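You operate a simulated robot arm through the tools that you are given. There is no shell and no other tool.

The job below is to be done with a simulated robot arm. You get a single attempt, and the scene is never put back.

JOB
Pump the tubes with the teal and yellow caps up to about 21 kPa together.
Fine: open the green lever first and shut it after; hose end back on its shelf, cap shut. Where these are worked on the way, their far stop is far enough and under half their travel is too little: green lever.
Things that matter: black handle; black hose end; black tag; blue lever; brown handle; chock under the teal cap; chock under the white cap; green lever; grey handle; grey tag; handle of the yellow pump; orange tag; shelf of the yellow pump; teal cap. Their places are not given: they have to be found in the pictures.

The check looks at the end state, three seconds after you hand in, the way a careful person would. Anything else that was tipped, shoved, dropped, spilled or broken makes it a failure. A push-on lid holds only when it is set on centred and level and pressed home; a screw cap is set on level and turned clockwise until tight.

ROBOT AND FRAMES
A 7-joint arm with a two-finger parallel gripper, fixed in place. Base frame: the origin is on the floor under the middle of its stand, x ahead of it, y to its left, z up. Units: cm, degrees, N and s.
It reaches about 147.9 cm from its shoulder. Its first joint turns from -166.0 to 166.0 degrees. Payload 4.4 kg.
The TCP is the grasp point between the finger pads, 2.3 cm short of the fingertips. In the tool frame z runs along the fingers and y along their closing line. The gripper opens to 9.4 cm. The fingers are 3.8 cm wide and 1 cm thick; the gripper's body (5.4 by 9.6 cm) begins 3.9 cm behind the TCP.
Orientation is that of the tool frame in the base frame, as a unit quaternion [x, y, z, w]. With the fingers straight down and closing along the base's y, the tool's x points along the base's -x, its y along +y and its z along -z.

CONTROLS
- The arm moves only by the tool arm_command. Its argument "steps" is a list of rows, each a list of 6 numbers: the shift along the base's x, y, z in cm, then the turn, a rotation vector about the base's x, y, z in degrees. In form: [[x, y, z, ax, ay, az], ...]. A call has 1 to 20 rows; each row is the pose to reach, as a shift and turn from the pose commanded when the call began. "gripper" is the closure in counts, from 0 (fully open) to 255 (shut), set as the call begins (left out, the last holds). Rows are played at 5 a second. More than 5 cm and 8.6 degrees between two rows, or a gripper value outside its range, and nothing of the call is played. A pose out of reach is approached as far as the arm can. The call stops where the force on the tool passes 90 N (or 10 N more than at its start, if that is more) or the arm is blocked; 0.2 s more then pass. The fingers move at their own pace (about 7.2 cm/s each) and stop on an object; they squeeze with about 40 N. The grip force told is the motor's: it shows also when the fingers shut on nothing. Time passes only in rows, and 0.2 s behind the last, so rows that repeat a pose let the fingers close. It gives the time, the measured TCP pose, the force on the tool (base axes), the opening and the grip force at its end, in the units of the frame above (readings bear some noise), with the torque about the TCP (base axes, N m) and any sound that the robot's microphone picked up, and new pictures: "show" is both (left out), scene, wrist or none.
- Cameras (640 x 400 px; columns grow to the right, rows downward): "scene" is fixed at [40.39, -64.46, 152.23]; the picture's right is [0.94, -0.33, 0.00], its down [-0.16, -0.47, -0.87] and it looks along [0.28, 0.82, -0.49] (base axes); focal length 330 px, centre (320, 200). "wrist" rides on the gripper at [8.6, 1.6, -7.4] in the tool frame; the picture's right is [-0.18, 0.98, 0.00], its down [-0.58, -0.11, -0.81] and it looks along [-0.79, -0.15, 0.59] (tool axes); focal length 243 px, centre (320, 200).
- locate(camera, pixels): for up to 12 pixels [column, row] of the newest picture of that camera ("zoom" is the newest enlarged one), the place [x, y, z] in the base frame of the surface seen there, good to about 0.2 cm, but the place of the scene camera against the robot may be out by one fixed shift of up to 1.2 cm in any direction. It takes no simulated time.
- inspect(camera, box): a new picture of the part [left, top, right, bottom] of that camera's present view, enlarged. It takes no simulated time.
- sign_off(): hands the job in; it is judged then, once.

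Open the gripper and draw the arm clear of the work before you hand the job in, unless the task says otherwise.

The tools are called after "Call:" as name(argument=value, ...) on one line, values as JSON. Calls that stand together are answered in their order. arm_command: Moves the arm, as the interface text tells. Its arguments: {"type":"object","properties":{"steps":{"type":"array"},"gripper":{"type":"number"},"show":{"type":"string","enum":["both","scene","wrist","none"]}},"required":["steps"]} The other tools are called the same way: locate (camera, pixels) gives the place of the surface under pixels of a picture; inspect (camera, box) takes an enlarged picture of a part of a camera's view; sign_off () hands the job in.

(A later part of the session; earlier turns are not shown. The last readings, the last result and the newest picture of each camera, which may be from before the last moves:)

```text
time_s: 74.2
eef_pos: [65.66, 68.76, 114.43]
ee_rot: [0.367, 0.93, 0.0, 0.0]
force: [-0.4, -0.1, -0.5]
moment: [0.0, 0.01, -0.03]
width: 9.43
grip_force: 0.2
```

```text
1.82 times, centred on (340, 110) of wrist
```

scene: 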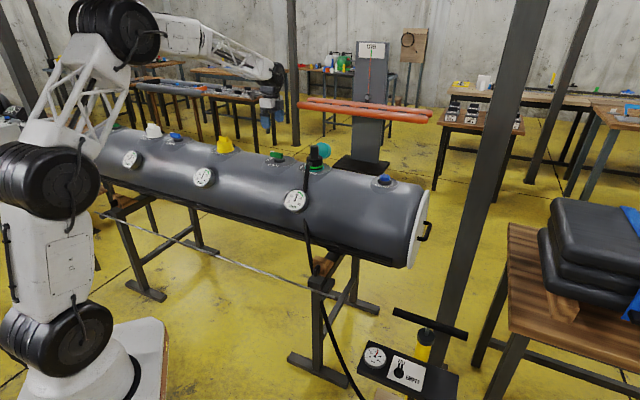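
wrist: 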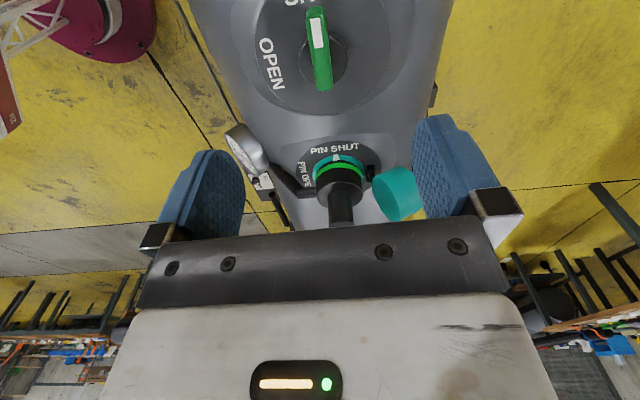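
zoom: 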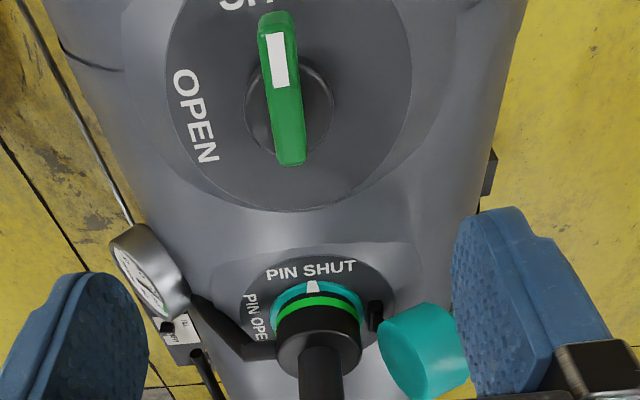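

The green lever is back at SHUT and the teal gauge still reads 21 kPa. Next I'll take a close look at the hose end and the hanging teal cap.

Call:
arm_command(steps=[[3, -2.3, -1, 0, 0, 0], [6.1, -4.6, -3, 0, 0, 0], [6.1, -4.6, -5, 0, 0, 0], [6.1, -4.6, -5, 0, 0, 0]], gripper=0, show="wrist")

Call:
inspect(camera="wrist", box=[220, 30, 460, 230])

```text
time_s: 75.2
eef_pos: [71.72, 64.2, 109.33]
ee_rot: [0.367, 0.93, 0.0, 0.0]
force: [-0.3, 0.5, 0.4]
moment: [0.02, -0.03, -0.02]
width: 9.39
grip_force: 0.0
```

wrist: 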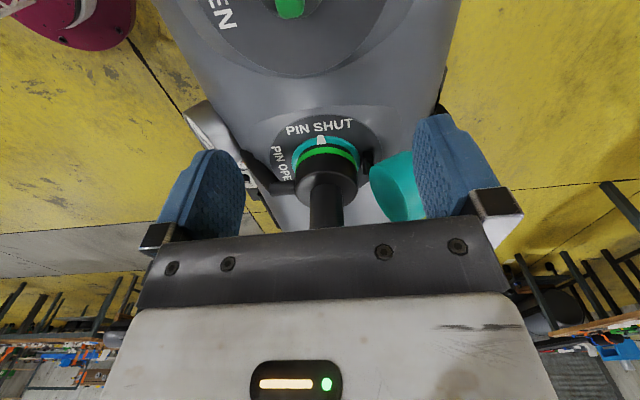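

```text
2.00 times, centred on (340, 130) of wrist
```

zoom: 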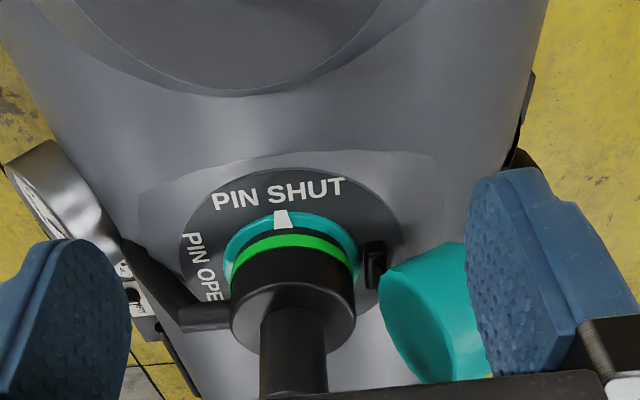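

The hose end has a slim top knob at (326,200), a wide body with a green ring, and its hose stub leaving toward the gauge side. I'll measure its dimensions and position.

Call:
locate(camera="zoom", pixels=[[293, 320], [265, 340], [322, 340], [293, 380], [262, 390], [325, 390], [290, 265], [235, 290], [352, 290], [282, 220], [372, 262], [200, 315]])

Call:
locate(camera="zoom", pixels=[[415, 310], [385, 270], [460, 250], [430, 375], [470, 350], [405, 290], [440, 320], [375, 245], [372, 285], [310, 185], [225, 260], [355, 250]])

Call:
inspect(camera="scene", box=[295, 130, 345, 180])

```text
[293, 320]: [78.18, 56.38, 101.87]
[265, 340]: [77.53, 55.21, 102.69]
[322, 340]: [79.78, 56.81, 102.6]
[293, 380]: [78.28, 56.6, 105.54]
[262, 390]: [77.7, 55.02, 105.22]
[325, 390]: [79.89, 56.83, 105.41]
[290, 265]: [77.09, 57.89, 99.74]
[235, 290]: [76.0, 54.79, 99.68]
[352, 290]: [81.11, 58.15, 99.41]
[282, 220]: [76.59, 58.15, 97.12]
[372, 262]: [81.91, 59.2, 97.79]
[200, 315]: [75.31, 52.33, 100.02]
```

```text
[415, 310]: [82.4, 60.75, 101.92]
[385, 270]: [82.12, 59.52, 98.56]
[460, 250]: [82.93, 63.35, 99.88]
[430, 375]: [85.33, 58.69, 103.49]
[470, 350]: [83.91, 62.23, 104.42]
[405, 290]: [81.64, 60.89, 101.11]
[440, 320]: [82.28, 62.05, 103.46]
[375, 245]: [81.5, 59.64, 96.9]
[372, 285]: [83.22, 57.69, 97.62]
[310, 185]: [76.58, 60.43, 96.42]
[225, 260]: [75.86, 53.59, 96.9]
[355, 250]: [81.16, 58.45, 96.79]
```

```text
8.00 times, centred on (320, 155) of scene
```

zoom: 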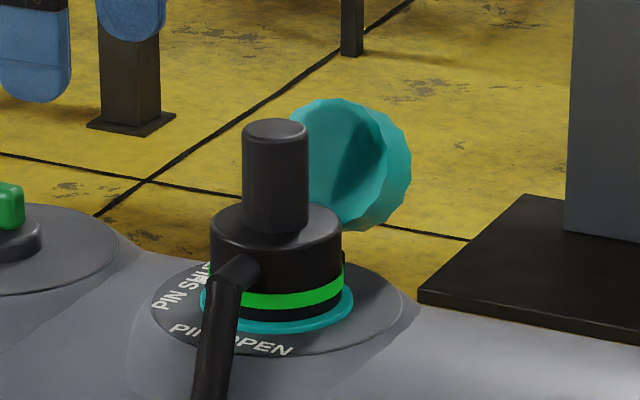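

The knob's centre is at about (79.0,55.2), 2.8 cm across and reaching from z≈101.8 to 106.5. I'll rise and turn the tool +90° above it, so the fingers close along the tank and stay clear of the hanging cap.

Call:
arm_command(steps=[[0, 0, 3, 0, 0, 8.2], [0, 0, 6, 0, 0, 16.4], [0.8, -1, 7, 0, 0, 24.6], [1.6, -2, 7, 0, 0, 32.8], [2.4, -3, 7, 0, 0, 41], [3.2, -4, 7, 0, 0, 49.2], [4.0, -5, 7, 0, 0, 57.4], [4.8, -6, 7, 0, 0, 65.6], [5.6, -7, 7, 0, 0, 73.8], [6.4, -8, 7, 0, 0, 82], [7.3, -9, 7, 0, 0, 90], [7.3, -9, 7, 0, 0, 90]], gripper=0, show="both")

```text
time_s: 77.8
eef_pos: [79.1, 55.18, 116.3]
ee_rot: [-0.399, 0.917, 0.001, 0.0]
force: [0.4, 0.4, 0.3]
moment: [-0.03, 0.03, -0.01]
width: 9.41
grip_force: 0.2
```

scene: 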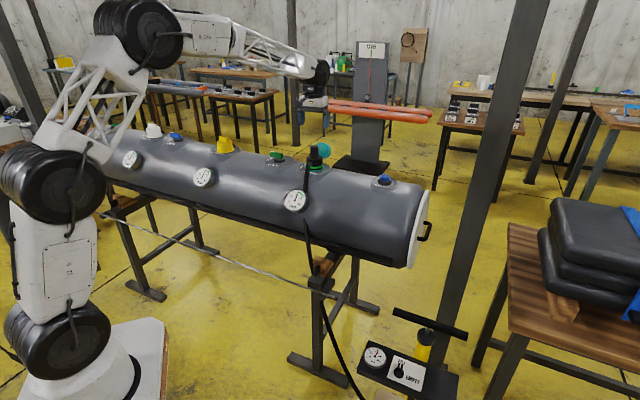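
wrist: 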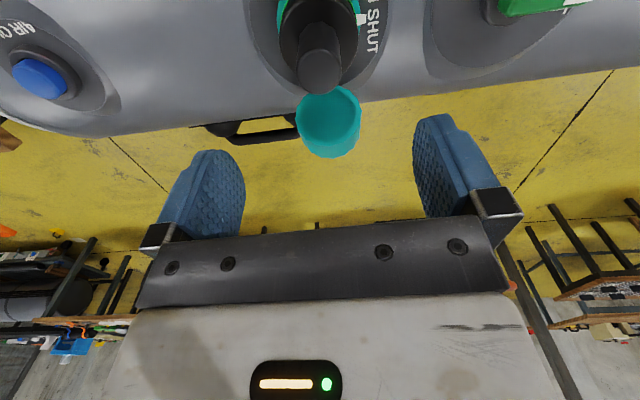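

The wrist view shows the knob top at (320,72) and the open cap's inside at (330,120). I'll locate both precisely from here.

Call:
inspect(camera="wrist", box=[240, 0, 420, 170])

Call:
locate(camera="wrist", pixels=[[320, 75], [305, 75], [338, 75], [320, 60], [320, 90], [303, 50], [336, 40], [320, 30], [330, 120], [300, 115], [358, 115], [330, 155]])

```text
2.35 times, centred on (330, 85) of wrist
```

zoom: 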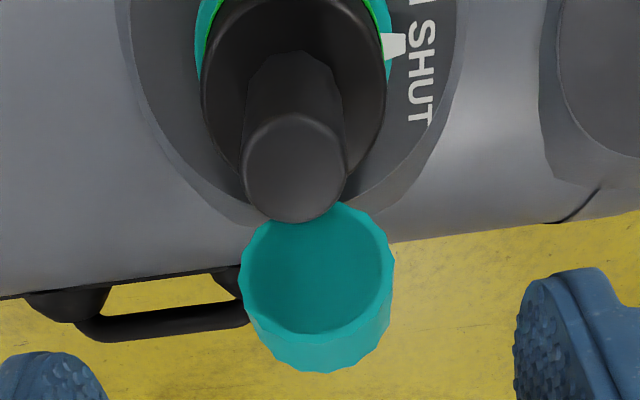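

```text
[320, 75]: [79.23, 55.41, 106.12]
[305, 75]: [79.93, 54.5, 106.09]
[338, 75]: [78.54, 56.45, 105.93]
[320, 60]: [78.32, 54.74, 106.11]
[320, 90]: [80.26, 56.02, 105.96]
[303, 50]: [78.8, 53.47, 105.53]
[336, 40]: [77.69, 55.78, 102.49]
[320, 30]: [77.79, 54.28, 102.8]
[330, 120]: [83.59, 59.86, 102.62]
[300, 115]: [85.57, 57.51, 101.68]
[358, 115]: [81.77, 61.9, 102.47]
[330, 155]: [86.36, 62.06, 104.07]
```

The knob top is centred at (79.15,55.35,106.1), almost right under the TCP. I'll descend to z≈104.6 around it and close the fingers.

Call:
arm_command(steps=[[0.05, 0.15, -3, 0, 0, 0], [0.05, 0.15, -6, 0, 0, 0], [0.05, 0.15, -9, 0, 0, 0], [0.05, 0.15, -10.8, 0, 0, 0], [0.05, 0.15, -11.7, 0, 0, 0], [0.05, 0.15, -11.7, 0, 0, 0]], gripper=0, show="wrist")

Call:
arm_command(steps=[[0, 0, 0, 0, 0, 0], [0, 0, 0, 0, 0, 0], [0, 0, 0, 0, 0, 0], [0, 0, 0, 0, 0, 0], [0, 0, 0, 0, 0, 0]], gripper=255, show="both")

```text
time_s: 79.2
eef_pos: [79.13, 55.34, 104.68]
ee_rot: [-0.399, 0.917, 0.001, 0.0]
force: [0.5, 0.0, 0.2]
moment: [0.02, -0.02, -0.02]
width: 9.41
grip_force: 0.0
```

wrist: 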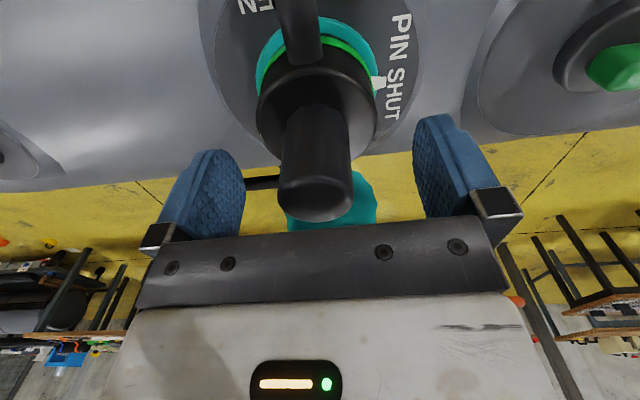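

```text
time_s: 80.4
eef_pos: [79.33, 55.26, 104.73]
ee_rot: [-0.398, 0.917, 0.0, 0.001]
force: [28.3, -18.9, 0.2]
moment: [-0.56, -0.72, 0.08]
width: 3.32
grip_force: 39.4
```

scene: 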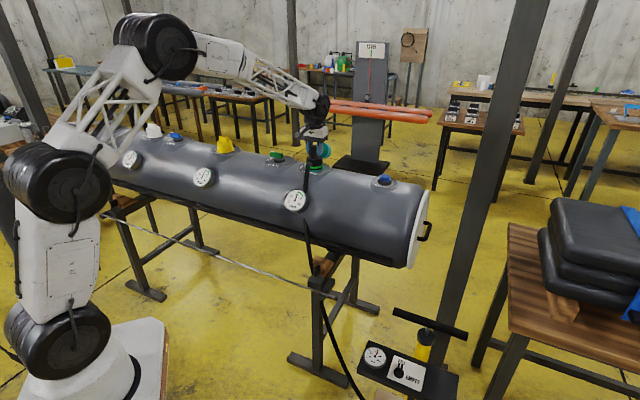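
wrist: 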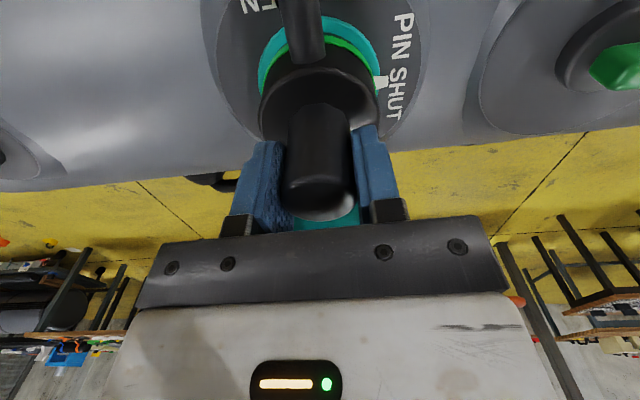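

The knob is gripped at 3.32 cm. I'll test with a very gentle pull upward first, without twisting.

Call:
arm_command(steps=[[0.05, -0.03, 0, 0, 0, 0], [0.05, -0.03, 0.1, 0, 0, 0], [0.05, -0.03, 0.2, 0, 0, 0], [0.05, -0.03, 0.2, 0, 0, 0]], gripper=255, show="wrist")

Call:
inspect(camera="wrist", box=[210, 0, 450, 160])

```text
time_s: 81.4
eef_pos: [79.3, 55.3, 104.65]
ee_rot: [-0.398, 0.917, 0.0, -0.001]
force: [40.8, -14.1, -21.9]
moment: [0.09, -1.07, 0.29]
width: 3.33
grip_force: 39.3
```

wrist: 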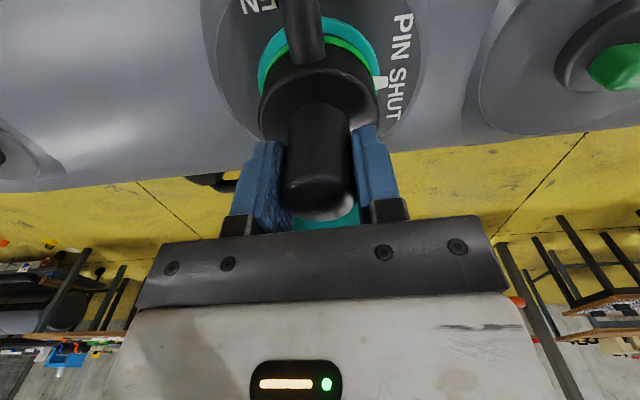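

```text
2.50 times, centred on (330, 80) of wrist
```

zoom: 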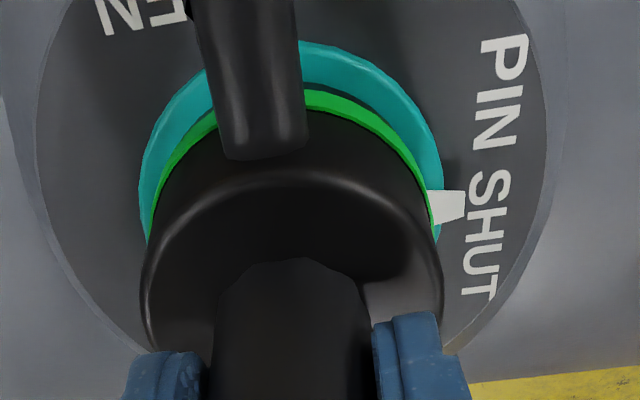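

A pull of about 22 N doesn't move it. I'll try a slightly stronger straight pull before trying a twist.

Call:
arm_command(steps=[[0.05, -0.02, 0.1, 0, 0, 0], [0.08, -0.03, 0.2, 0, 0, 0], [0.08, -0.03, 0.3, 0, 0, 0], [0.08, -0.03, 0.3, 0, 0, 0]], gripper=255, show="wrist")

```text
time_s: 82.4
eef_pos: [79.32, 55.27, 105.06]
ee_rot: [-0.399, 0.917, 0.0, -0.002]
force: [11.4, -22.2, -30.0]
moment: [-0.6, -0.39, 0.03]
width: 3.29
grip_force: 40.2
```

wrist: 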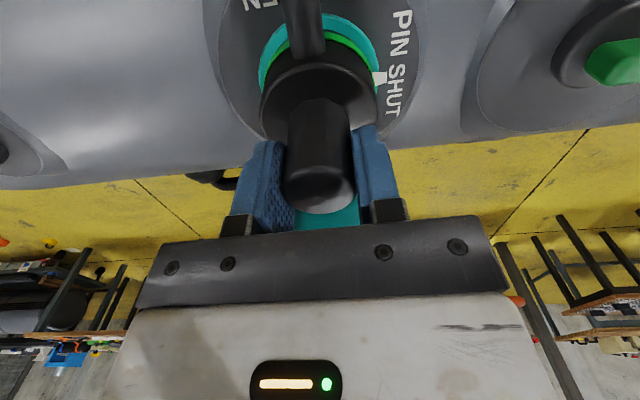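

The fingers slid slightly up the knob at 30 N while the hose end stayed put, so it's probably a twist-lock. I'll ease back down and try a small counter-clockwise turn.

Call:
arm_command(steps=[[0, 0, -0.3, 0, 0, 0], [0, 0, -0.5, 0, 0, 0], [0, 0, -0.5, 0, 0, 4], [0, 0, -0.5, 0, 0, 8], [0, 0, -0.5, 0, 0, 8]], gripper=255, show="wrist")

Call:
inspect(camera="wrist", box=[210, 0, 450, 160])

```text
time_s: 83.6
eef_pos: [79.4, 55.28, 104.99]
ee_rot: [-0.462, 0.887, 0.001, 0.002]
force: [13.5, 2.9, 31.4]
moment: [0.3, 0.33, 0.16]
width: 3.3
grip_force: 40.1
```

wrist: 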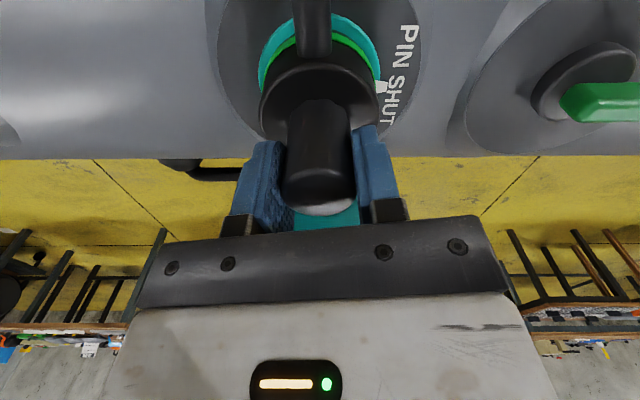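

```text
2.50 times, centred on (330, 80) of wrist
```

zoom: 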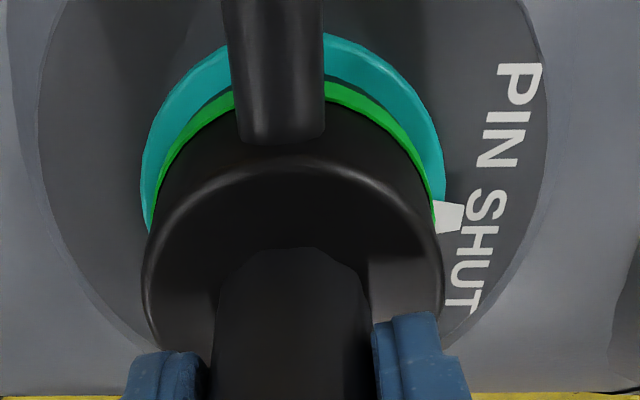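

The gripper turned 8° but the stub stayed fixed, so the pads slipped around the round knob. I'll check in the scene view whether the hose end has risen at all.

Call:
inspect(camera="scene", box=[295, 130, 345, 180])

Call:
locate(camera="zoom", pixels=[[290, 300], [270, 215], [300, 225], [340, 260], [235, 230], [250, 280]])

```text
8.00 times, centred on (320, 155) of scene
```

zoom: 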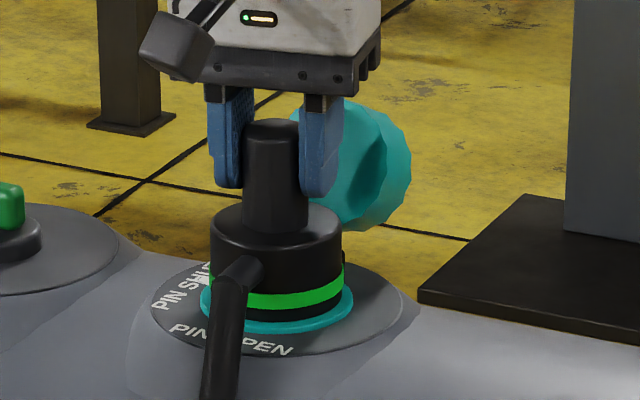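

```text
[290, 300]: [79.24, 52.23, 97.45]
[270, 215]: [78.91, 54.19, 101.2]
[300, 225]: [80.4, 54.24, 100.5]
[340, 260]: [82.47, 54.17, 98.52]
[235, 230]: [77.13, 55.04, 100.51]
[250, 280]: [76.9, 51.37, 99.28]
```

The body hasn't risen, but the hose below the stub seems to have swung a little with the turn. I'll re-grip firmly a bit lower and continue counter-clockwise to about 30°, watching the stub and the white tab.

Call:
arm_command(steps=[[0, 0, 0, 0, 0, 0], [0, 0, 0, 0, 0, 0], [0, 0, 0, 0, 0, 0], [0, 0, -0.1, 0, 0, 0]], gripper=150, show="none")

Call:
arm_command(steps=[[0, 0, 0, 0, 0, 0], [0, 0, 0, 0, 0, 0], [0, 0, 0, 0, 0, 0], [0, 0, 0, 0, 0, 0]], gripper=255, show="wrist")

Call:
inspect(camera="wrist", box=[210, 0, 450, 160])

```text
time_s: 84.6
eef_pos: [79.27, 55.32, 104.42]
ee_rot: [-0.462, 0.887, 0.001, -0.001]
force: [-0.3, -0.1, -0.3]
moment: [0.01, 0.01, 0.0]
width: 3.87
grip_force: 0.0
```

```text
time_s: 85.6
eef_pos: [79.29, 55.31, 104.54]
ee_rot: [-0.461, 0.887, 0.0, -0.001]
force: [-7.6, 2.8, -1.3]
moment: [0.04, 0.14, 0.11]
width: 3.3
grip_force: 40.2
```

wrist: 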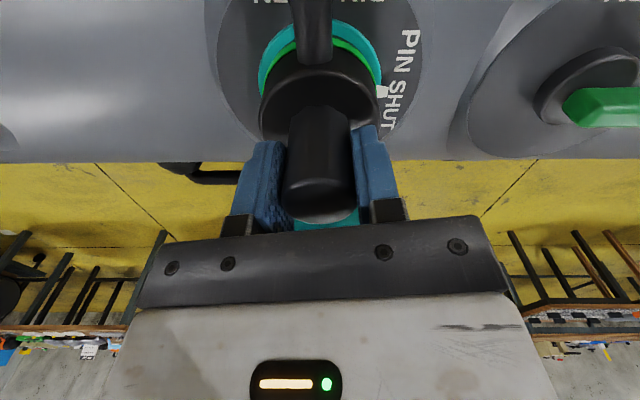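

```text
2.50 times, centred on (330, 80) of wrist
```

zoom: 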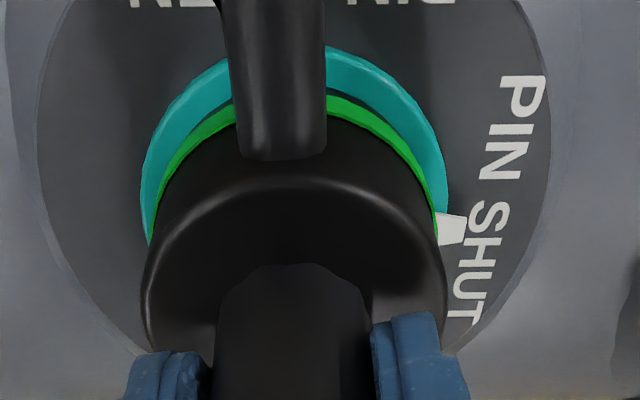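

Now the grip is clean at z≈104.5, with the stub at x≈282 and the tab at (452,228) in the enlarged view. I'll twist +16° counter-clockwise and compare.

Call:
arm_command(steps=[[0, 0, 0, 0, 0, 4], [0, 0, 0, 0, 0, 8], [0, 0, 0, 0, 0, 12], [0, 0, 0, 0, 0, 16]], gripper=255, show="wrist")

Call:
inspect(camera="wrist", box=[210, 0, 450, 160])

Call:
inspect(camera="scene", box=[295, 130, 345, 180])

```text
time_s: 86.6
eef_pos: [79.19, 55.42, 104.51]
ee_rot: [-0.581, 0.814, 0.0, 0.001]
force: [-10.3, 7.3, -0.3]
moment: [0.13, 0.44, -0.07]
width: 3.27
grip_force: 39.9
```

wrist: 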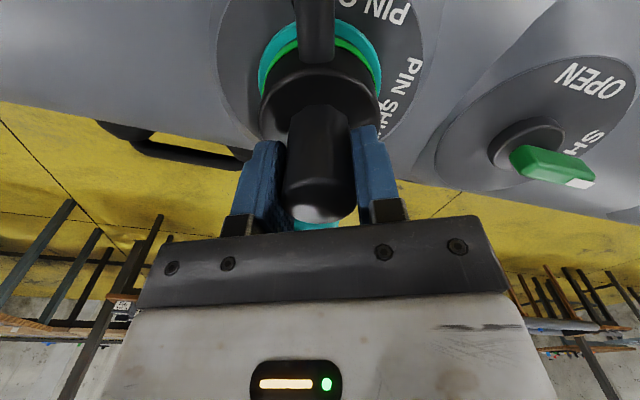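

```text
2.50 times, centred on (330, 80) of wrist
```

zoom: 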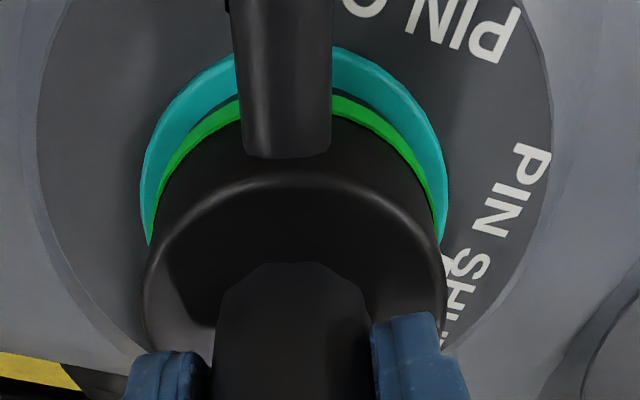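

```text
8.00 times, centred on (320, 155) of scene
```

zoom: 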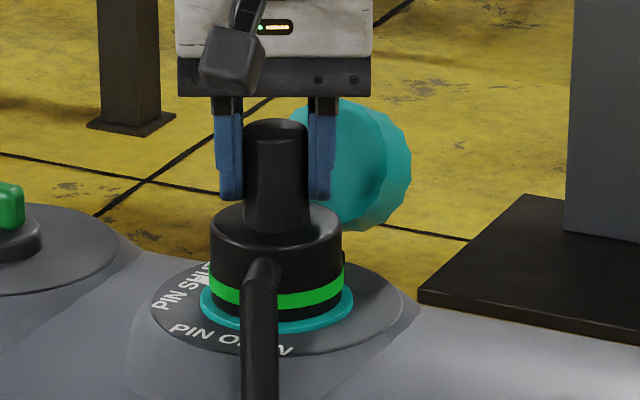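

The hose end turned with the grip (stub now at x≈262 in the scene zoom) while the white tab stayed at PIN SHUT. I'll continue counter-clockwise another 20°.

Call:
arm_command(steps=[[0, 0, 0, 0, 0, 4], [0, 0, 0, 0, 0, 8], [0, 0, 0, 0, 0, 12], [0, 0, 0, 0, 0, 16], [0, 0, 0, 0, 0, 20]], gripper=255, show="wrist")

Call:
inspect(camera="wrist", box=[210, 0, 450, 160])

Call:
inspect(camera="scene", box=[295, 130, 345, 180])

```text
time_s: 87.8
eef_pos: [79.14, 55.39, 104.55]
ee_rot: [0.713, -0.701, -0.001, 0.001]
force: [-29.0, 17.7, -0.6]
moment: [0.51, 0.39, -0.4]
width: 3.25
grip_force: 39.9
```

wrist: 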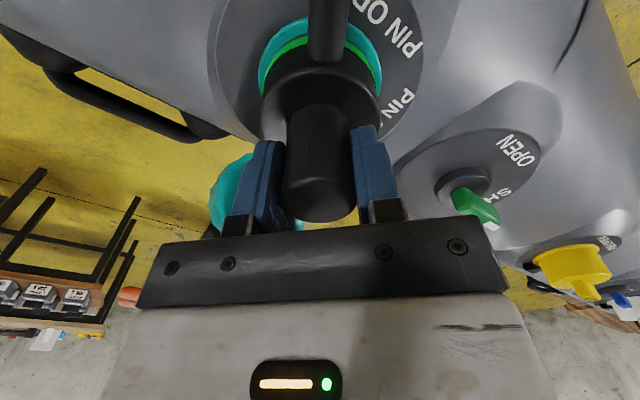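

```text
2.50 times, centred on (330, 80) of wrist
```

zoom: 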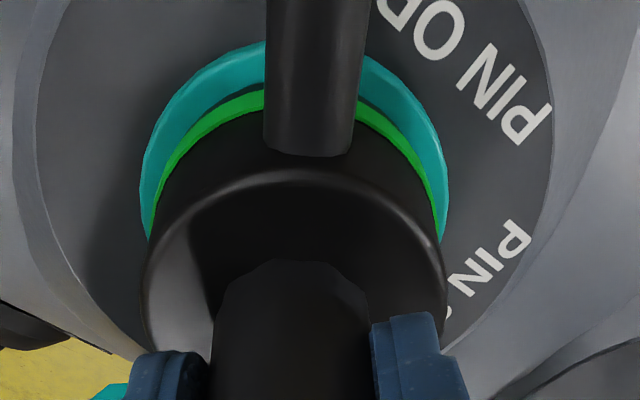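

```text
8.00 times, centred on (320, 155) of scene
```

zoom: 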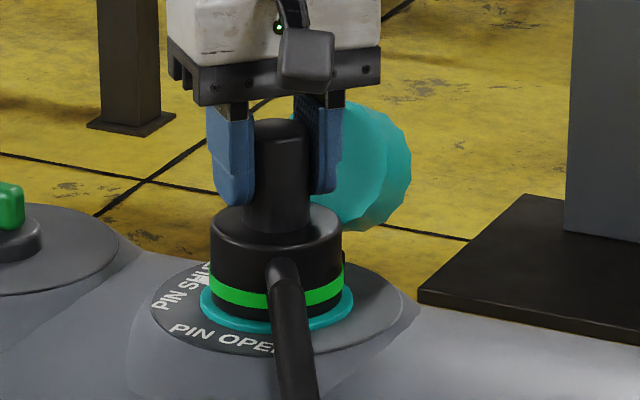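

It turned most of that and now resists (-0.4 N·m), with the pads starting to slip, so a stop may have been reached. I'll try a gentle pull upward here.

Call:
arm_command(steps=[[0, 0, 0.15, 0, 0, 0], [0, 0, 0.3, 0, 0, 0], [0, 0, 0.45, 0, 0, 0], [0, 0, 0.6, 0, 0, 0], [0, 0, 0.6, 0, 0, 0]], gripper=255, show="wrist")

Call:
inspect(camera="scene", box=[295, 130, 345, 180])

```text
time_s: 89.0
eef_pos: [79.23, 55.14, 105.02]
ee_rot: [0.714, -0.701, -0.001, 0.002]
force: [-27.2, -5.1, -32.5]
moment: [-0.1, 0.13, 0.03]
width: 3.25
grip_force: 39.8
```

wrist: 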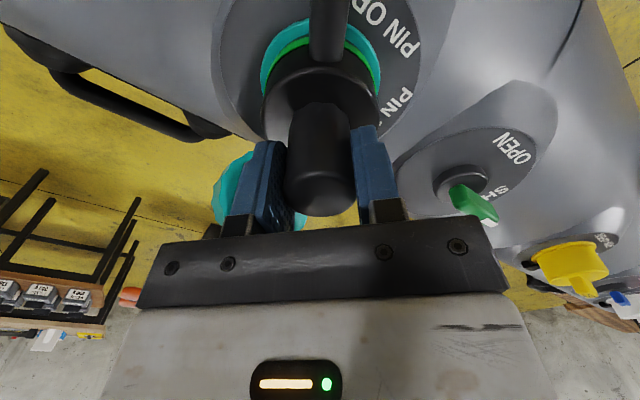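

```text
8.00 times, centred on (320, 155) of scene
```

zoom: 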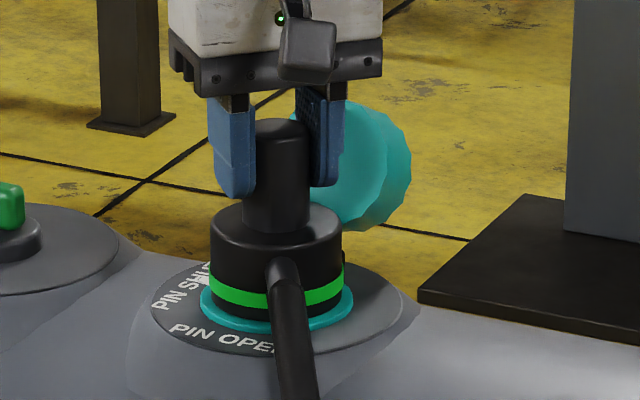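

The pads slip at about 32 N and the hose end stays put, so it isn't unlocked yet. I'll measure the stub's current direction to see how far it has really turned.

Call:
locate(camera="zoom", pixels=[[283, 275], [290, 300], [295, 330], [300, 370], [275, 225], [215, 265], [340, 265], [205, 278]])

Call:
locate(camera="wrist", pixels=[[328, 55], [328, 40], [328, 20], [328, 5], [392, 92], [385, 95]])

```text
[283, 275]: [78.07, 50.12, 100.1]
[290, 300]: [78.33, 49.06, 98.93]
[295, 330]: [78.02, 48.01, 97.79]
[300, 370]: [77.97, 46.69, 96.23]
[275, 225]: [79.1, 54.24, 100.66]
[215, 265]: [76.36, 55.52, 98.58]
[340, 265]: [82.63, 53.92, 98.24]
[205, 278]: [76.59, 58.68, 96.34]
```

```text
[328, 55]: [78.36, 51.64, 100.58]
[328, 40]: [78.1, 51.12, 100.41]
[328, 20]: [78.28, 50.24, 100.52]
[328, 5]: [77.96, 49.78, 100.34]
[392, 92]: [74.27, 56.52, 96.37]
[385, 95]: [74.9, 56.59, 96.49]
```

The stub now points to about 258°, having started near 220–227°, so it has turned roughly 30–40°. I'll re-grip at the right height and keep turning counter-clockwise.

Call:
arm_command(steps=[[0, 0, 0, 0, 0, 0], [0, 0, 0, 0, 0, 0], [0, 0, -0.4, 0, 0, -4], [0, 0, -0.8, 0, 0, -8], [0, 0, -0.8, 0, 0, -8]], gripper=150, show="none")

Call:
arm_command(steps=[[0, 0, 0, 0, 0, 0], [0, 0, 0, 0, 0, 0], [0, 0, 0, 0, 0, 0], [0, 0, 0, 0, 0, 0]], gripper=255, show="wrist")

Call:
inspect(camera="wrist", box=[210, 0, 450, 160])

```text
time_s: 90.2
eef_pos: [79.25, 55.27, 104.35]
ee_rot: [-0.663, 0.748, 0.0, 0.0]
force: [0.2, -0.4, -0.5]
moment: [0.0, -0.02, 0.0]
width: 3.87
grip_force: 0.0
```

```text
time_s: 91.2
eef_pos: [79.33, 55.32, 104.32]
ee_rot: [-0.662, 0.75, 0.0, -0.001]
force: [-16.5, -0.8, 3.2]
moment: [0.06, 0.48, 0.08]
width: 3.28
grip_force: 40.1
```

wrist: 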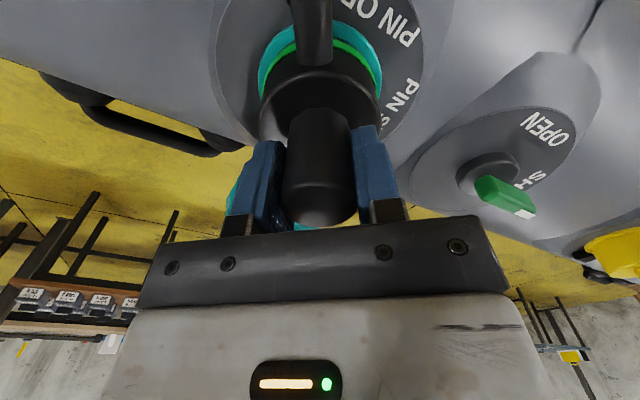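

```text
2.50 times, centred on (330, 80) of wrist
```

zoom: 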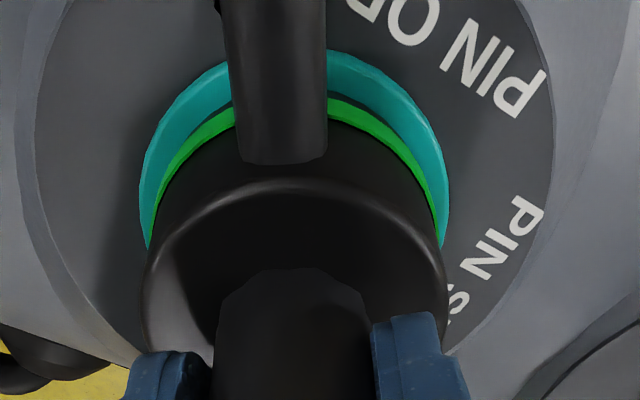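

Reference now: the stub is at x≈282 in the enlarged view. I'll turn another +24° counter-clockwise and see whether it stays with the gripper.

Call:
arm_command(steps=[[0, 0, 0, 0, 0, 4], [0, 0, 0, 0, 0, 8], [0, 0, 0, 0, 0, 12], [0, 0, 0, 0, 0, 16], [0, 0, 0, 0, 0, 20], [0, 0, 0, 0, 0, 24]], gripper=255, show="wrist")

Call:
inspect(camera="wrist", box=[210, 0, 450, 160])

Call:
inspect(camera="scene", box=[295, 130, 345, 180])

```text
time_s: 92.6
eef_pos: [79.4, 55.1, 104.46]
ee_rot: [0.803, -0.595, 0.001, 0.0]
force: [-5.9, 1.6, 0.0]
moment: [0.11, 0.29, -0.05]
width: 3.25
grip_force: 40.0
```

wrist: 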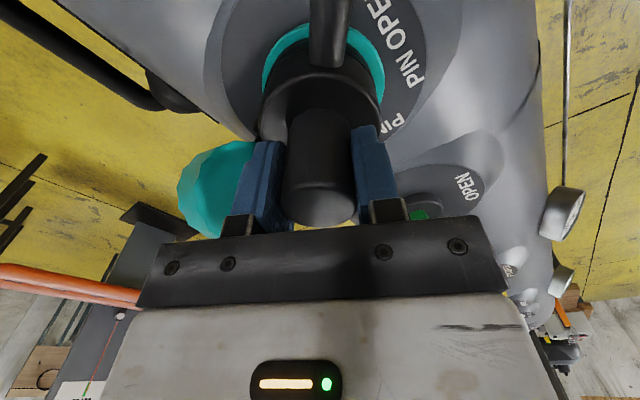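

```text
2.50 times, centred on (330, 80) of wrist
```

zoom: 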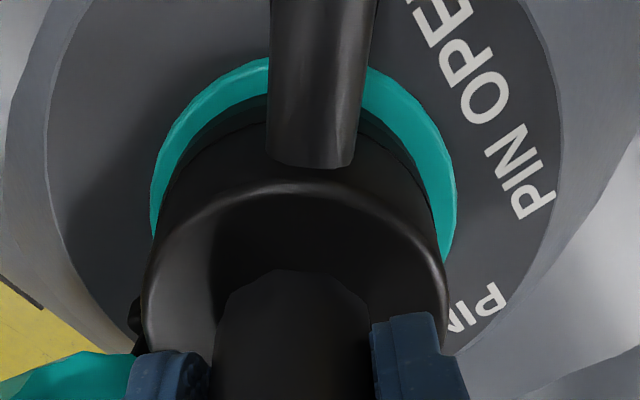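

```text
8.00 times, centred on (320, 155) of scene
```

zoom: 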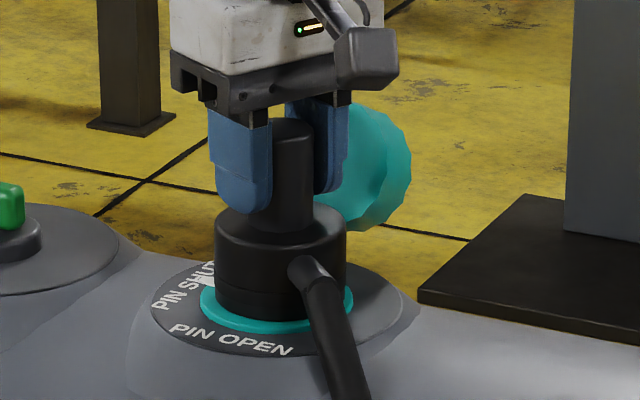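

The green ring has gone dark, so the hose end is unlocked, and the white tab is still at PIN SHUT. I'll lift slowly.

Call:
arm_command(steps=[[0, 0, 0.2, 0, 0, 0], [0, 0, 0.5, 0, 0, 0], [0, 0, 1, 0, 0, 0], [0, 0, 2, 0, 0, 0], [0, 0, 3, 0, 0, 0], [0, 0, 4.5, 0, 0, 0], [0, 0, 6, 0, 0, 0], [0, 0, 6, 0, 0, 0]], gripper=255, show="both")

Call:
inspect(camera="scene", box=[270, 110, 370, 220])

```text
time_s: 94.4
eef_pos: [79.26, 55.31, 110.22]
ee_rot: [0.804, -0.595, -0.001, 0.001]
force: [-0.5, 0.4, -1.2]
moment: [0.01, 0.0, -0.02]
width: 3.27
grip_force: 40.0
```

scene: 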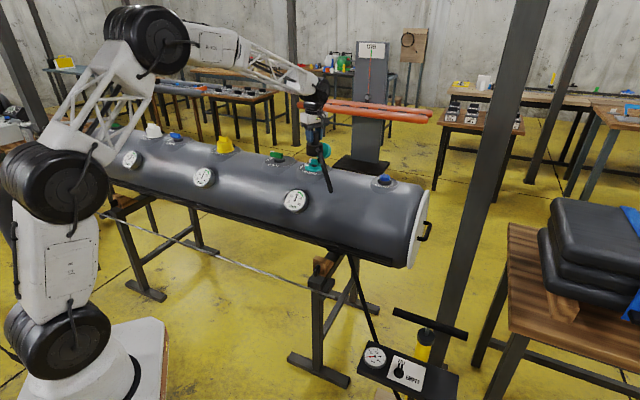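
wrist: 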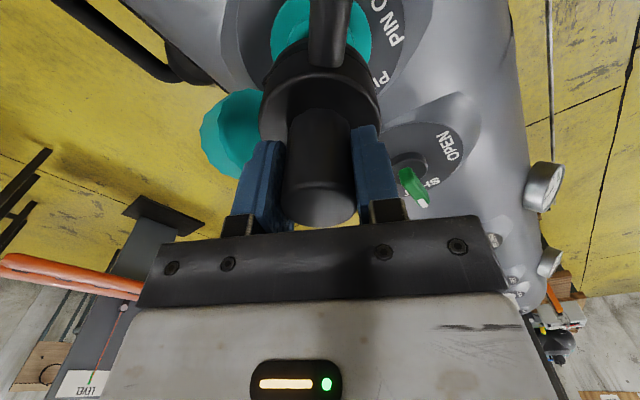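

```text
3.64 times, centred on (320, 165) of scene
```

zoom: 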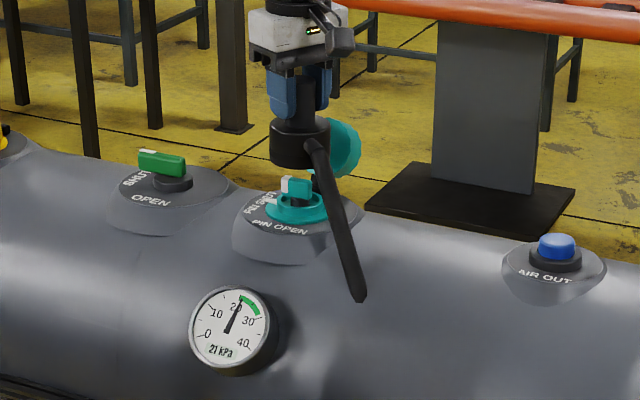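

The hose end is off and the teal gauge still reads 21 kPa. I'll carry it up and around the front of the tank toward the pump, turning the tool back to about +47° so its stub and the camera face away from the pump handle.

Call:
arm_command(steps=[[0, 0, 4, 0, 0, -5], [0, 0, 8, 0, 0, -10], [-0.4, -4.5, 8, 0, 0, -15], [-0.8, -9, 8, 0, 0, -20], [-1.2, -13.5, 8, 0, 0, -25], [-1.6, -18, 8, 0, 0, -30], [-2, -22.5, 8, 0, 0, -35], [-2.4, -27, 8, 0, 0, -40], [-2.8, -31.5, 8, 0, 0, -45], [-3.2, -36, 8, 0, 0, -50], [-3.6, -40.5, 8, 0, 0, -55], [-2.7, -44, 5.4, 0, 0, -60], [-1.8, -47.6, 2.9, 0, 0, -60], [-0.8, -51.1, 0.3, 0, 0, -60], [0.1, -54.7, -2.2, 0, 0, -60], [1.0, -58.2, -4.8, 0, 0, -60], [2.0, -61.8, -7.3, 0, 0, -60], [3.0, -65.3, -9.9, 0, 0, -60], [3.9, -68.9, -12.4, 0, 0, -60], [4.8, -72.4, -15, 0, 0, -60]], gripper=255, show="both")

```text
time_s: 98.6
eef_pos: [84.35, -17.07, 95.28]
ee_rot: [-0.398, 0.917, 0.0, 0.0]
force: [0.7, -0.5, 0.1]
moment: [0.05, -0.03, 0.0]
width: 3.23
grip_force: 39.7
```

scene: 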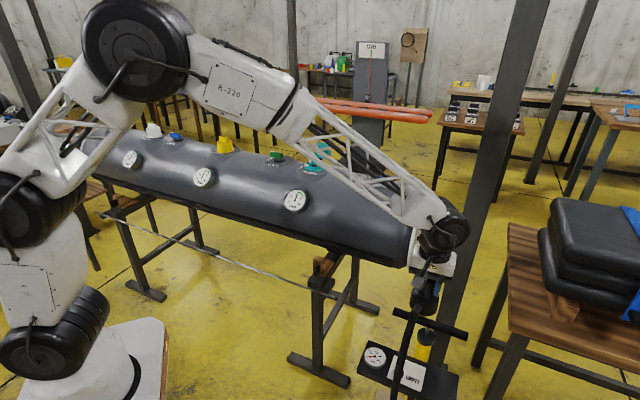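
wrist: 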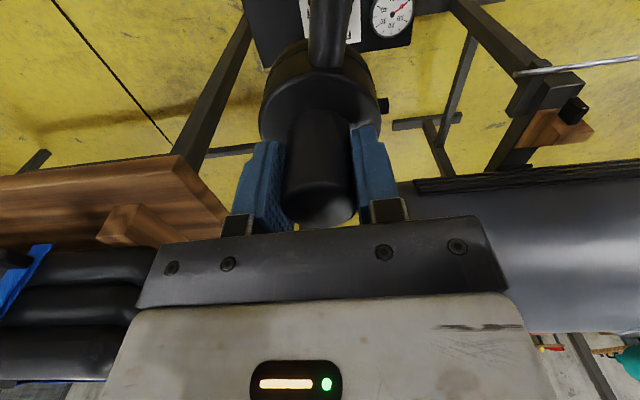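

The hose end is held firmly near (425,300) in the scene. I'll zoom in to see its underside and the shelf beneath.

Call:
inspect(camera="scene", box=[370, 250, 490, 400])

Call:
locate(camera="scene", pixels=[[421, 393], [426, 368], [458, 375], [424, 380], [440, 380], [448, 385], [440, 395], [455, 395], [420, 305], [428, 312], [425, 296], [456, 398]])

```text
2.67 times, centred on (430, 325) of scene
```

zoom: 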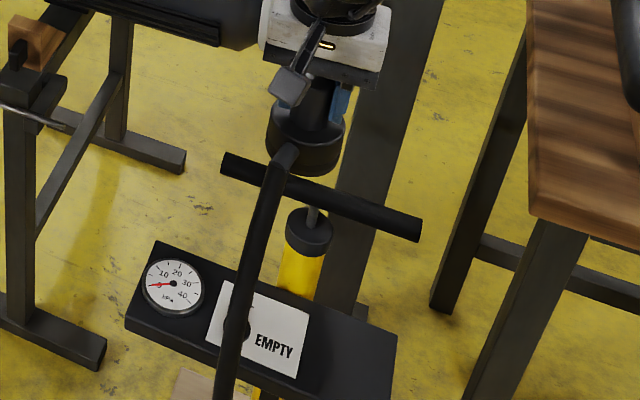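

```text
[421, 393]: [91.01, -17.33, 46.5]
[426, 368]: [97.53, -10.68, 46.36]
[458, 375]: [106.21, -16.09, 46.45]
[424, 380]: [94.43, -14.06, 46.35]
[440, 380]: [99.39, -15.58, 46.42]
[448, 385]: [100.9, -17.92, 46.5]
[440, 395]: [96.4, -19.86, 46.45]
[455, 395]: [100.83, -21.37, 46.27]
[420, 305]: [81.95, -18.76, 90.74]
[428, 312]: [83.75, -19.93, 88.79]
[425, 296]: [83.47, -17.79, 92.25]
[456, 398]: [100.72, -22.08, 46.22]
```

The pump gauge has dropped to 0, as expected with the hose off. The shelf's empty area lies between the label edge at about (94.3,-14) and the far end, centred near (97.8,-17.6), so I'll move above it.

Call:
arm_command(steps=[[4.5, -0.2, 0, 0, 0, 0], [9, -0.4, 0, 0, 0, 0], [13.45, -0.53, -1, 0, 0, 0], [13.45, -0.53, -5, 0, 0, 0], [13.45, -0.53, -9.5, 0, 0, 0], [13.45, -0.53, -14, 0, 0, 0], [13.45, -0.53, -18.5, 0, 0, 0], [13.45, -0.53, -23, 0, 0, 0], [13.45, -0.53, -27, 0, 0, 0], [13.45, -0.53, -29.5, 0, 0, 0], [13.45, -0.53, -29.5, 0, 0, 0]], gripper=255, show="both")

Call:
inspect(camera="scene", box=[370, 280, 490, 400])

Call:
inspect(camera="wrist", box=[160, 0, 480, 220])

```text
time_s: 101.0
eef_pos: [97.51, -17.59, 65.89]
ee_rot: [-0.399, 0.917, 0.001, 0.0]
force: [0.1, 0.3, -1.1]
moment: [0.02, -0.03, 0.01]
width: 3.24
grip_force: 40.0
```

scene: 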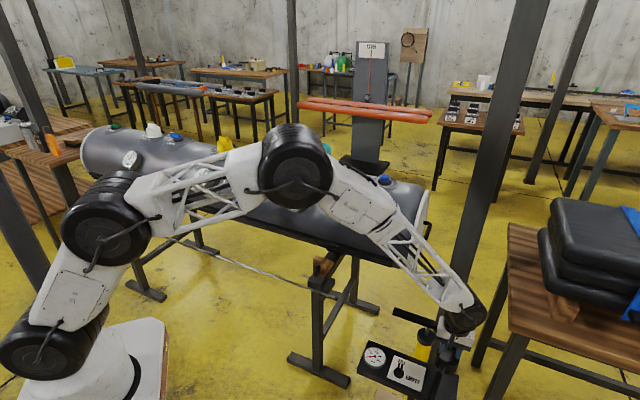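
wrist: 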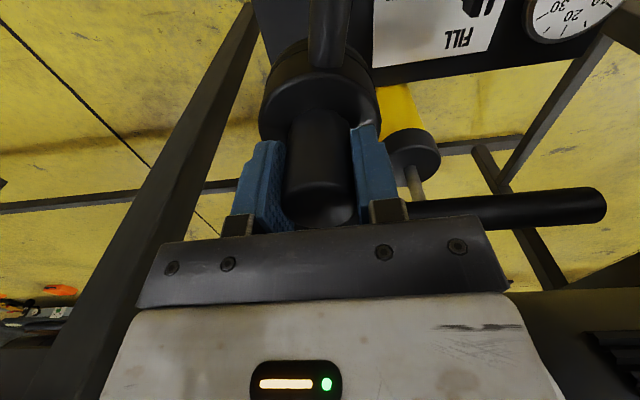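

```text
3.33 times, centred on (430, 340) of scene
```

zoom: 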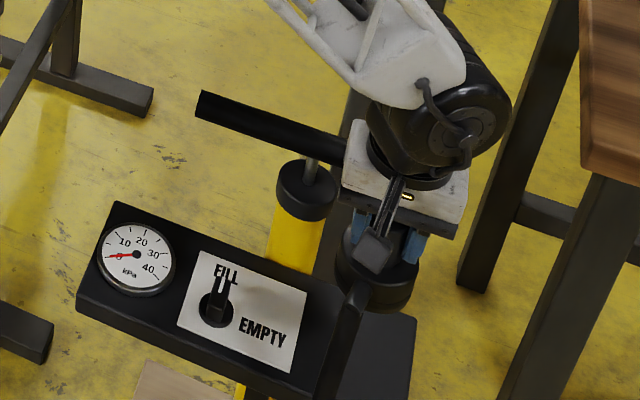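

```text
1.82 times, centred on (320, 110) of wrist
```

zoom: 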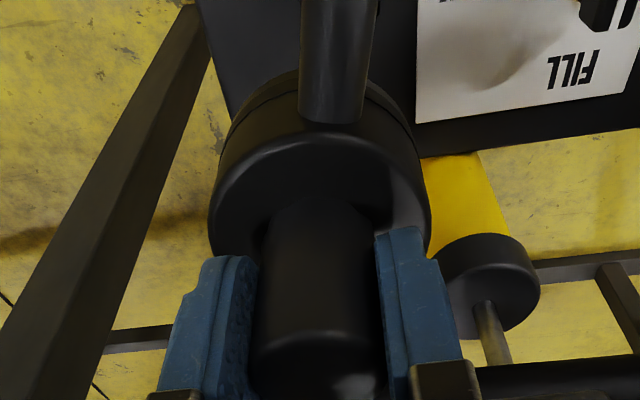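

Clearances to the pump handle look fine, and the plain end of the shelf is right under the hose end. I'll lower to just above it.

Call:
arm_command(steps=[[0.2, 0, -3, 0, 0, 0], [0.2, 0, -6, 0, 0, 0], [0.2, 0, -8.5, 0, 0, 0], [0.2, 0, -10, 0, 0, 0], [0.2, 0, -10.6, 0, 0, 0], [0.2, 0, -10.6, 0, 0, 0]], gripper=255, show="both")

Call:
inspect(camera="scene", box=[380, 320, 480, 400])

Call:
inspect(camera="wrist", box=[160, 0, 480, 220])

```text
time_s: 102.4
eef_pos: [97.76, -17.81, 55.16]
ee_rot: [-0.399, 0.917, -0.001, 0.0]
force: [0.0, 0.3, -1.4]
moment: [0.0, -0.01, -0.01]
width: 3.27
grip_force: 39.8
```

scene: 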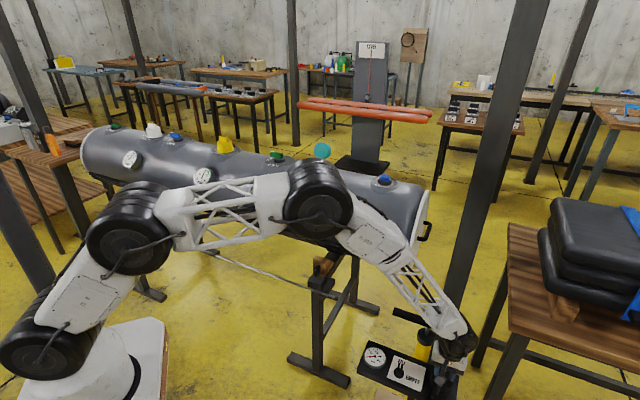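
wrist: 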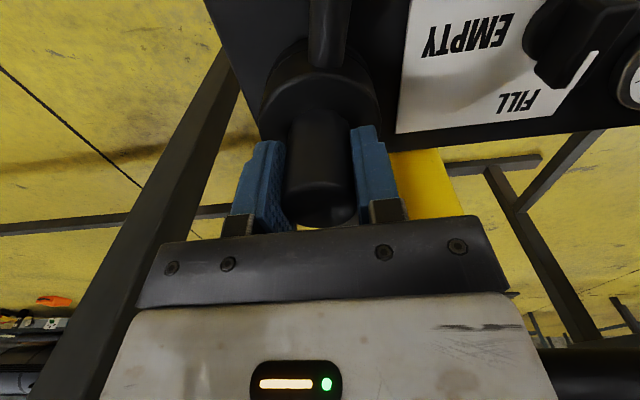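

```text
5.00 times, centred on (430, 360) of scene
```

zoom: 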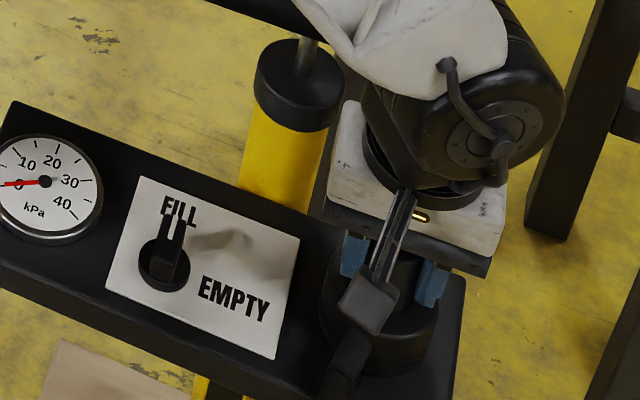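

```text
1.82 times, centred on (320, 110) of wrist
```

zoom: 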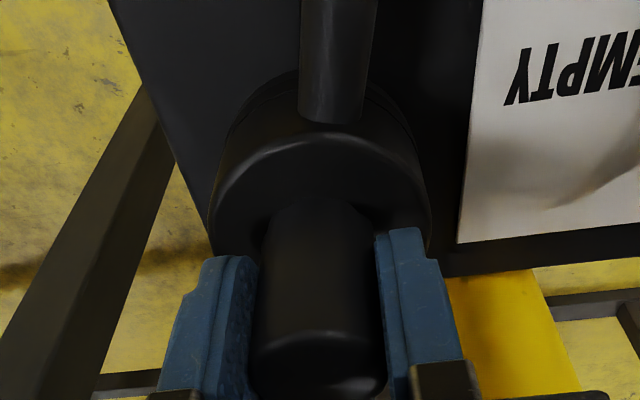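

The body sits between the label and the far end. I'll check its position relative to the shelf's edges before touching down.

Call:
locate(camera="zoom", pixels=[[150, 60], [180, 140], [205, 215], [450, 275], [440, 255], [450, 240], [470, 100], [463, 200], [260, 10], [160, 10], [420, 30], [200, 180]])

Call:
locate(camera="scene", pixels=[[366, 374], [375, 379], [390, 385], [400, 390], [410, 396], [372, 342], [390, 349], [400, 354], [458, 375], [457, 385]])

```text
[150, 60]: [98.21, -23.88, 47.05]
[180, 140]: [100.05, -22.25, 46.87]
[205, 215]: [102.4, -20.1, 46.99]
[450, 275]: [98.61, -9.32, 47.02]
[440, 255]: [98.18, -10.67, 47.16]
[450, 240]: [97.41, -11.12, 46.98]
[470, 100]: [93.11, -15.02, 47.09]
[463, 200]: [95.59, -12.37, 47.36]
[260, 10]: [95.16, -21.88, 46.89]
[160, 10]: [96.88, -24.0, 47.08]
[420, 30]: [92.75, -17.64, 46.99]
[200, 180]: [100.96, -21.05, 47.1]
```

```text
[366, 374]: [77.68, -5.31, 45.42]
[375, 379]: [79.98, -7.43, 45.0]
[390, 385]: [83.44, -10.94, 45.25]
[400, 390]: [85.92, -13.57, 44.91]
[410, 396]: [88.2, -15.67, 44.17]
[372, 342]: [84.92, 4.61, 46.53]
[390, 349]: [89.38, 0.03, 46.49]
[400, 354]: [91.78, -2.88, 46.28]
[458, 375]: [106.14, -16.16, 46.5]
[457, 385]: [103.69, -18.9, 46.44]
```

The spot is balanced along the shelf and about 0.5 cm off-centre toward the front, so I'll shift by (0.28,0.29) and lower gently until contact.

Call:
arm_command(steps=[[0.28, 0.29, 0, 0, 0, 0], [0.28, 0.29, -0.3, 0, 0, 0], [0.28, 0.29, -0.6, 0, 0, 0], [0.28, 0.29, -0.8, 0, 0, 0], [0.28, 0.29, -0.8, 0, 0, 0]], gripper=255, show="none")

```text
time_s: 103.6
eef_pos: [97.95, -17.33, 54.54]
ee_rot: [-0.398, 0.917, 0.0, 0.0]
force: [-5.2, 2.6, 22.2]
moment: [-0.35, 0.79, -0.16]
width: 3.26
grip_force: 39.9
```

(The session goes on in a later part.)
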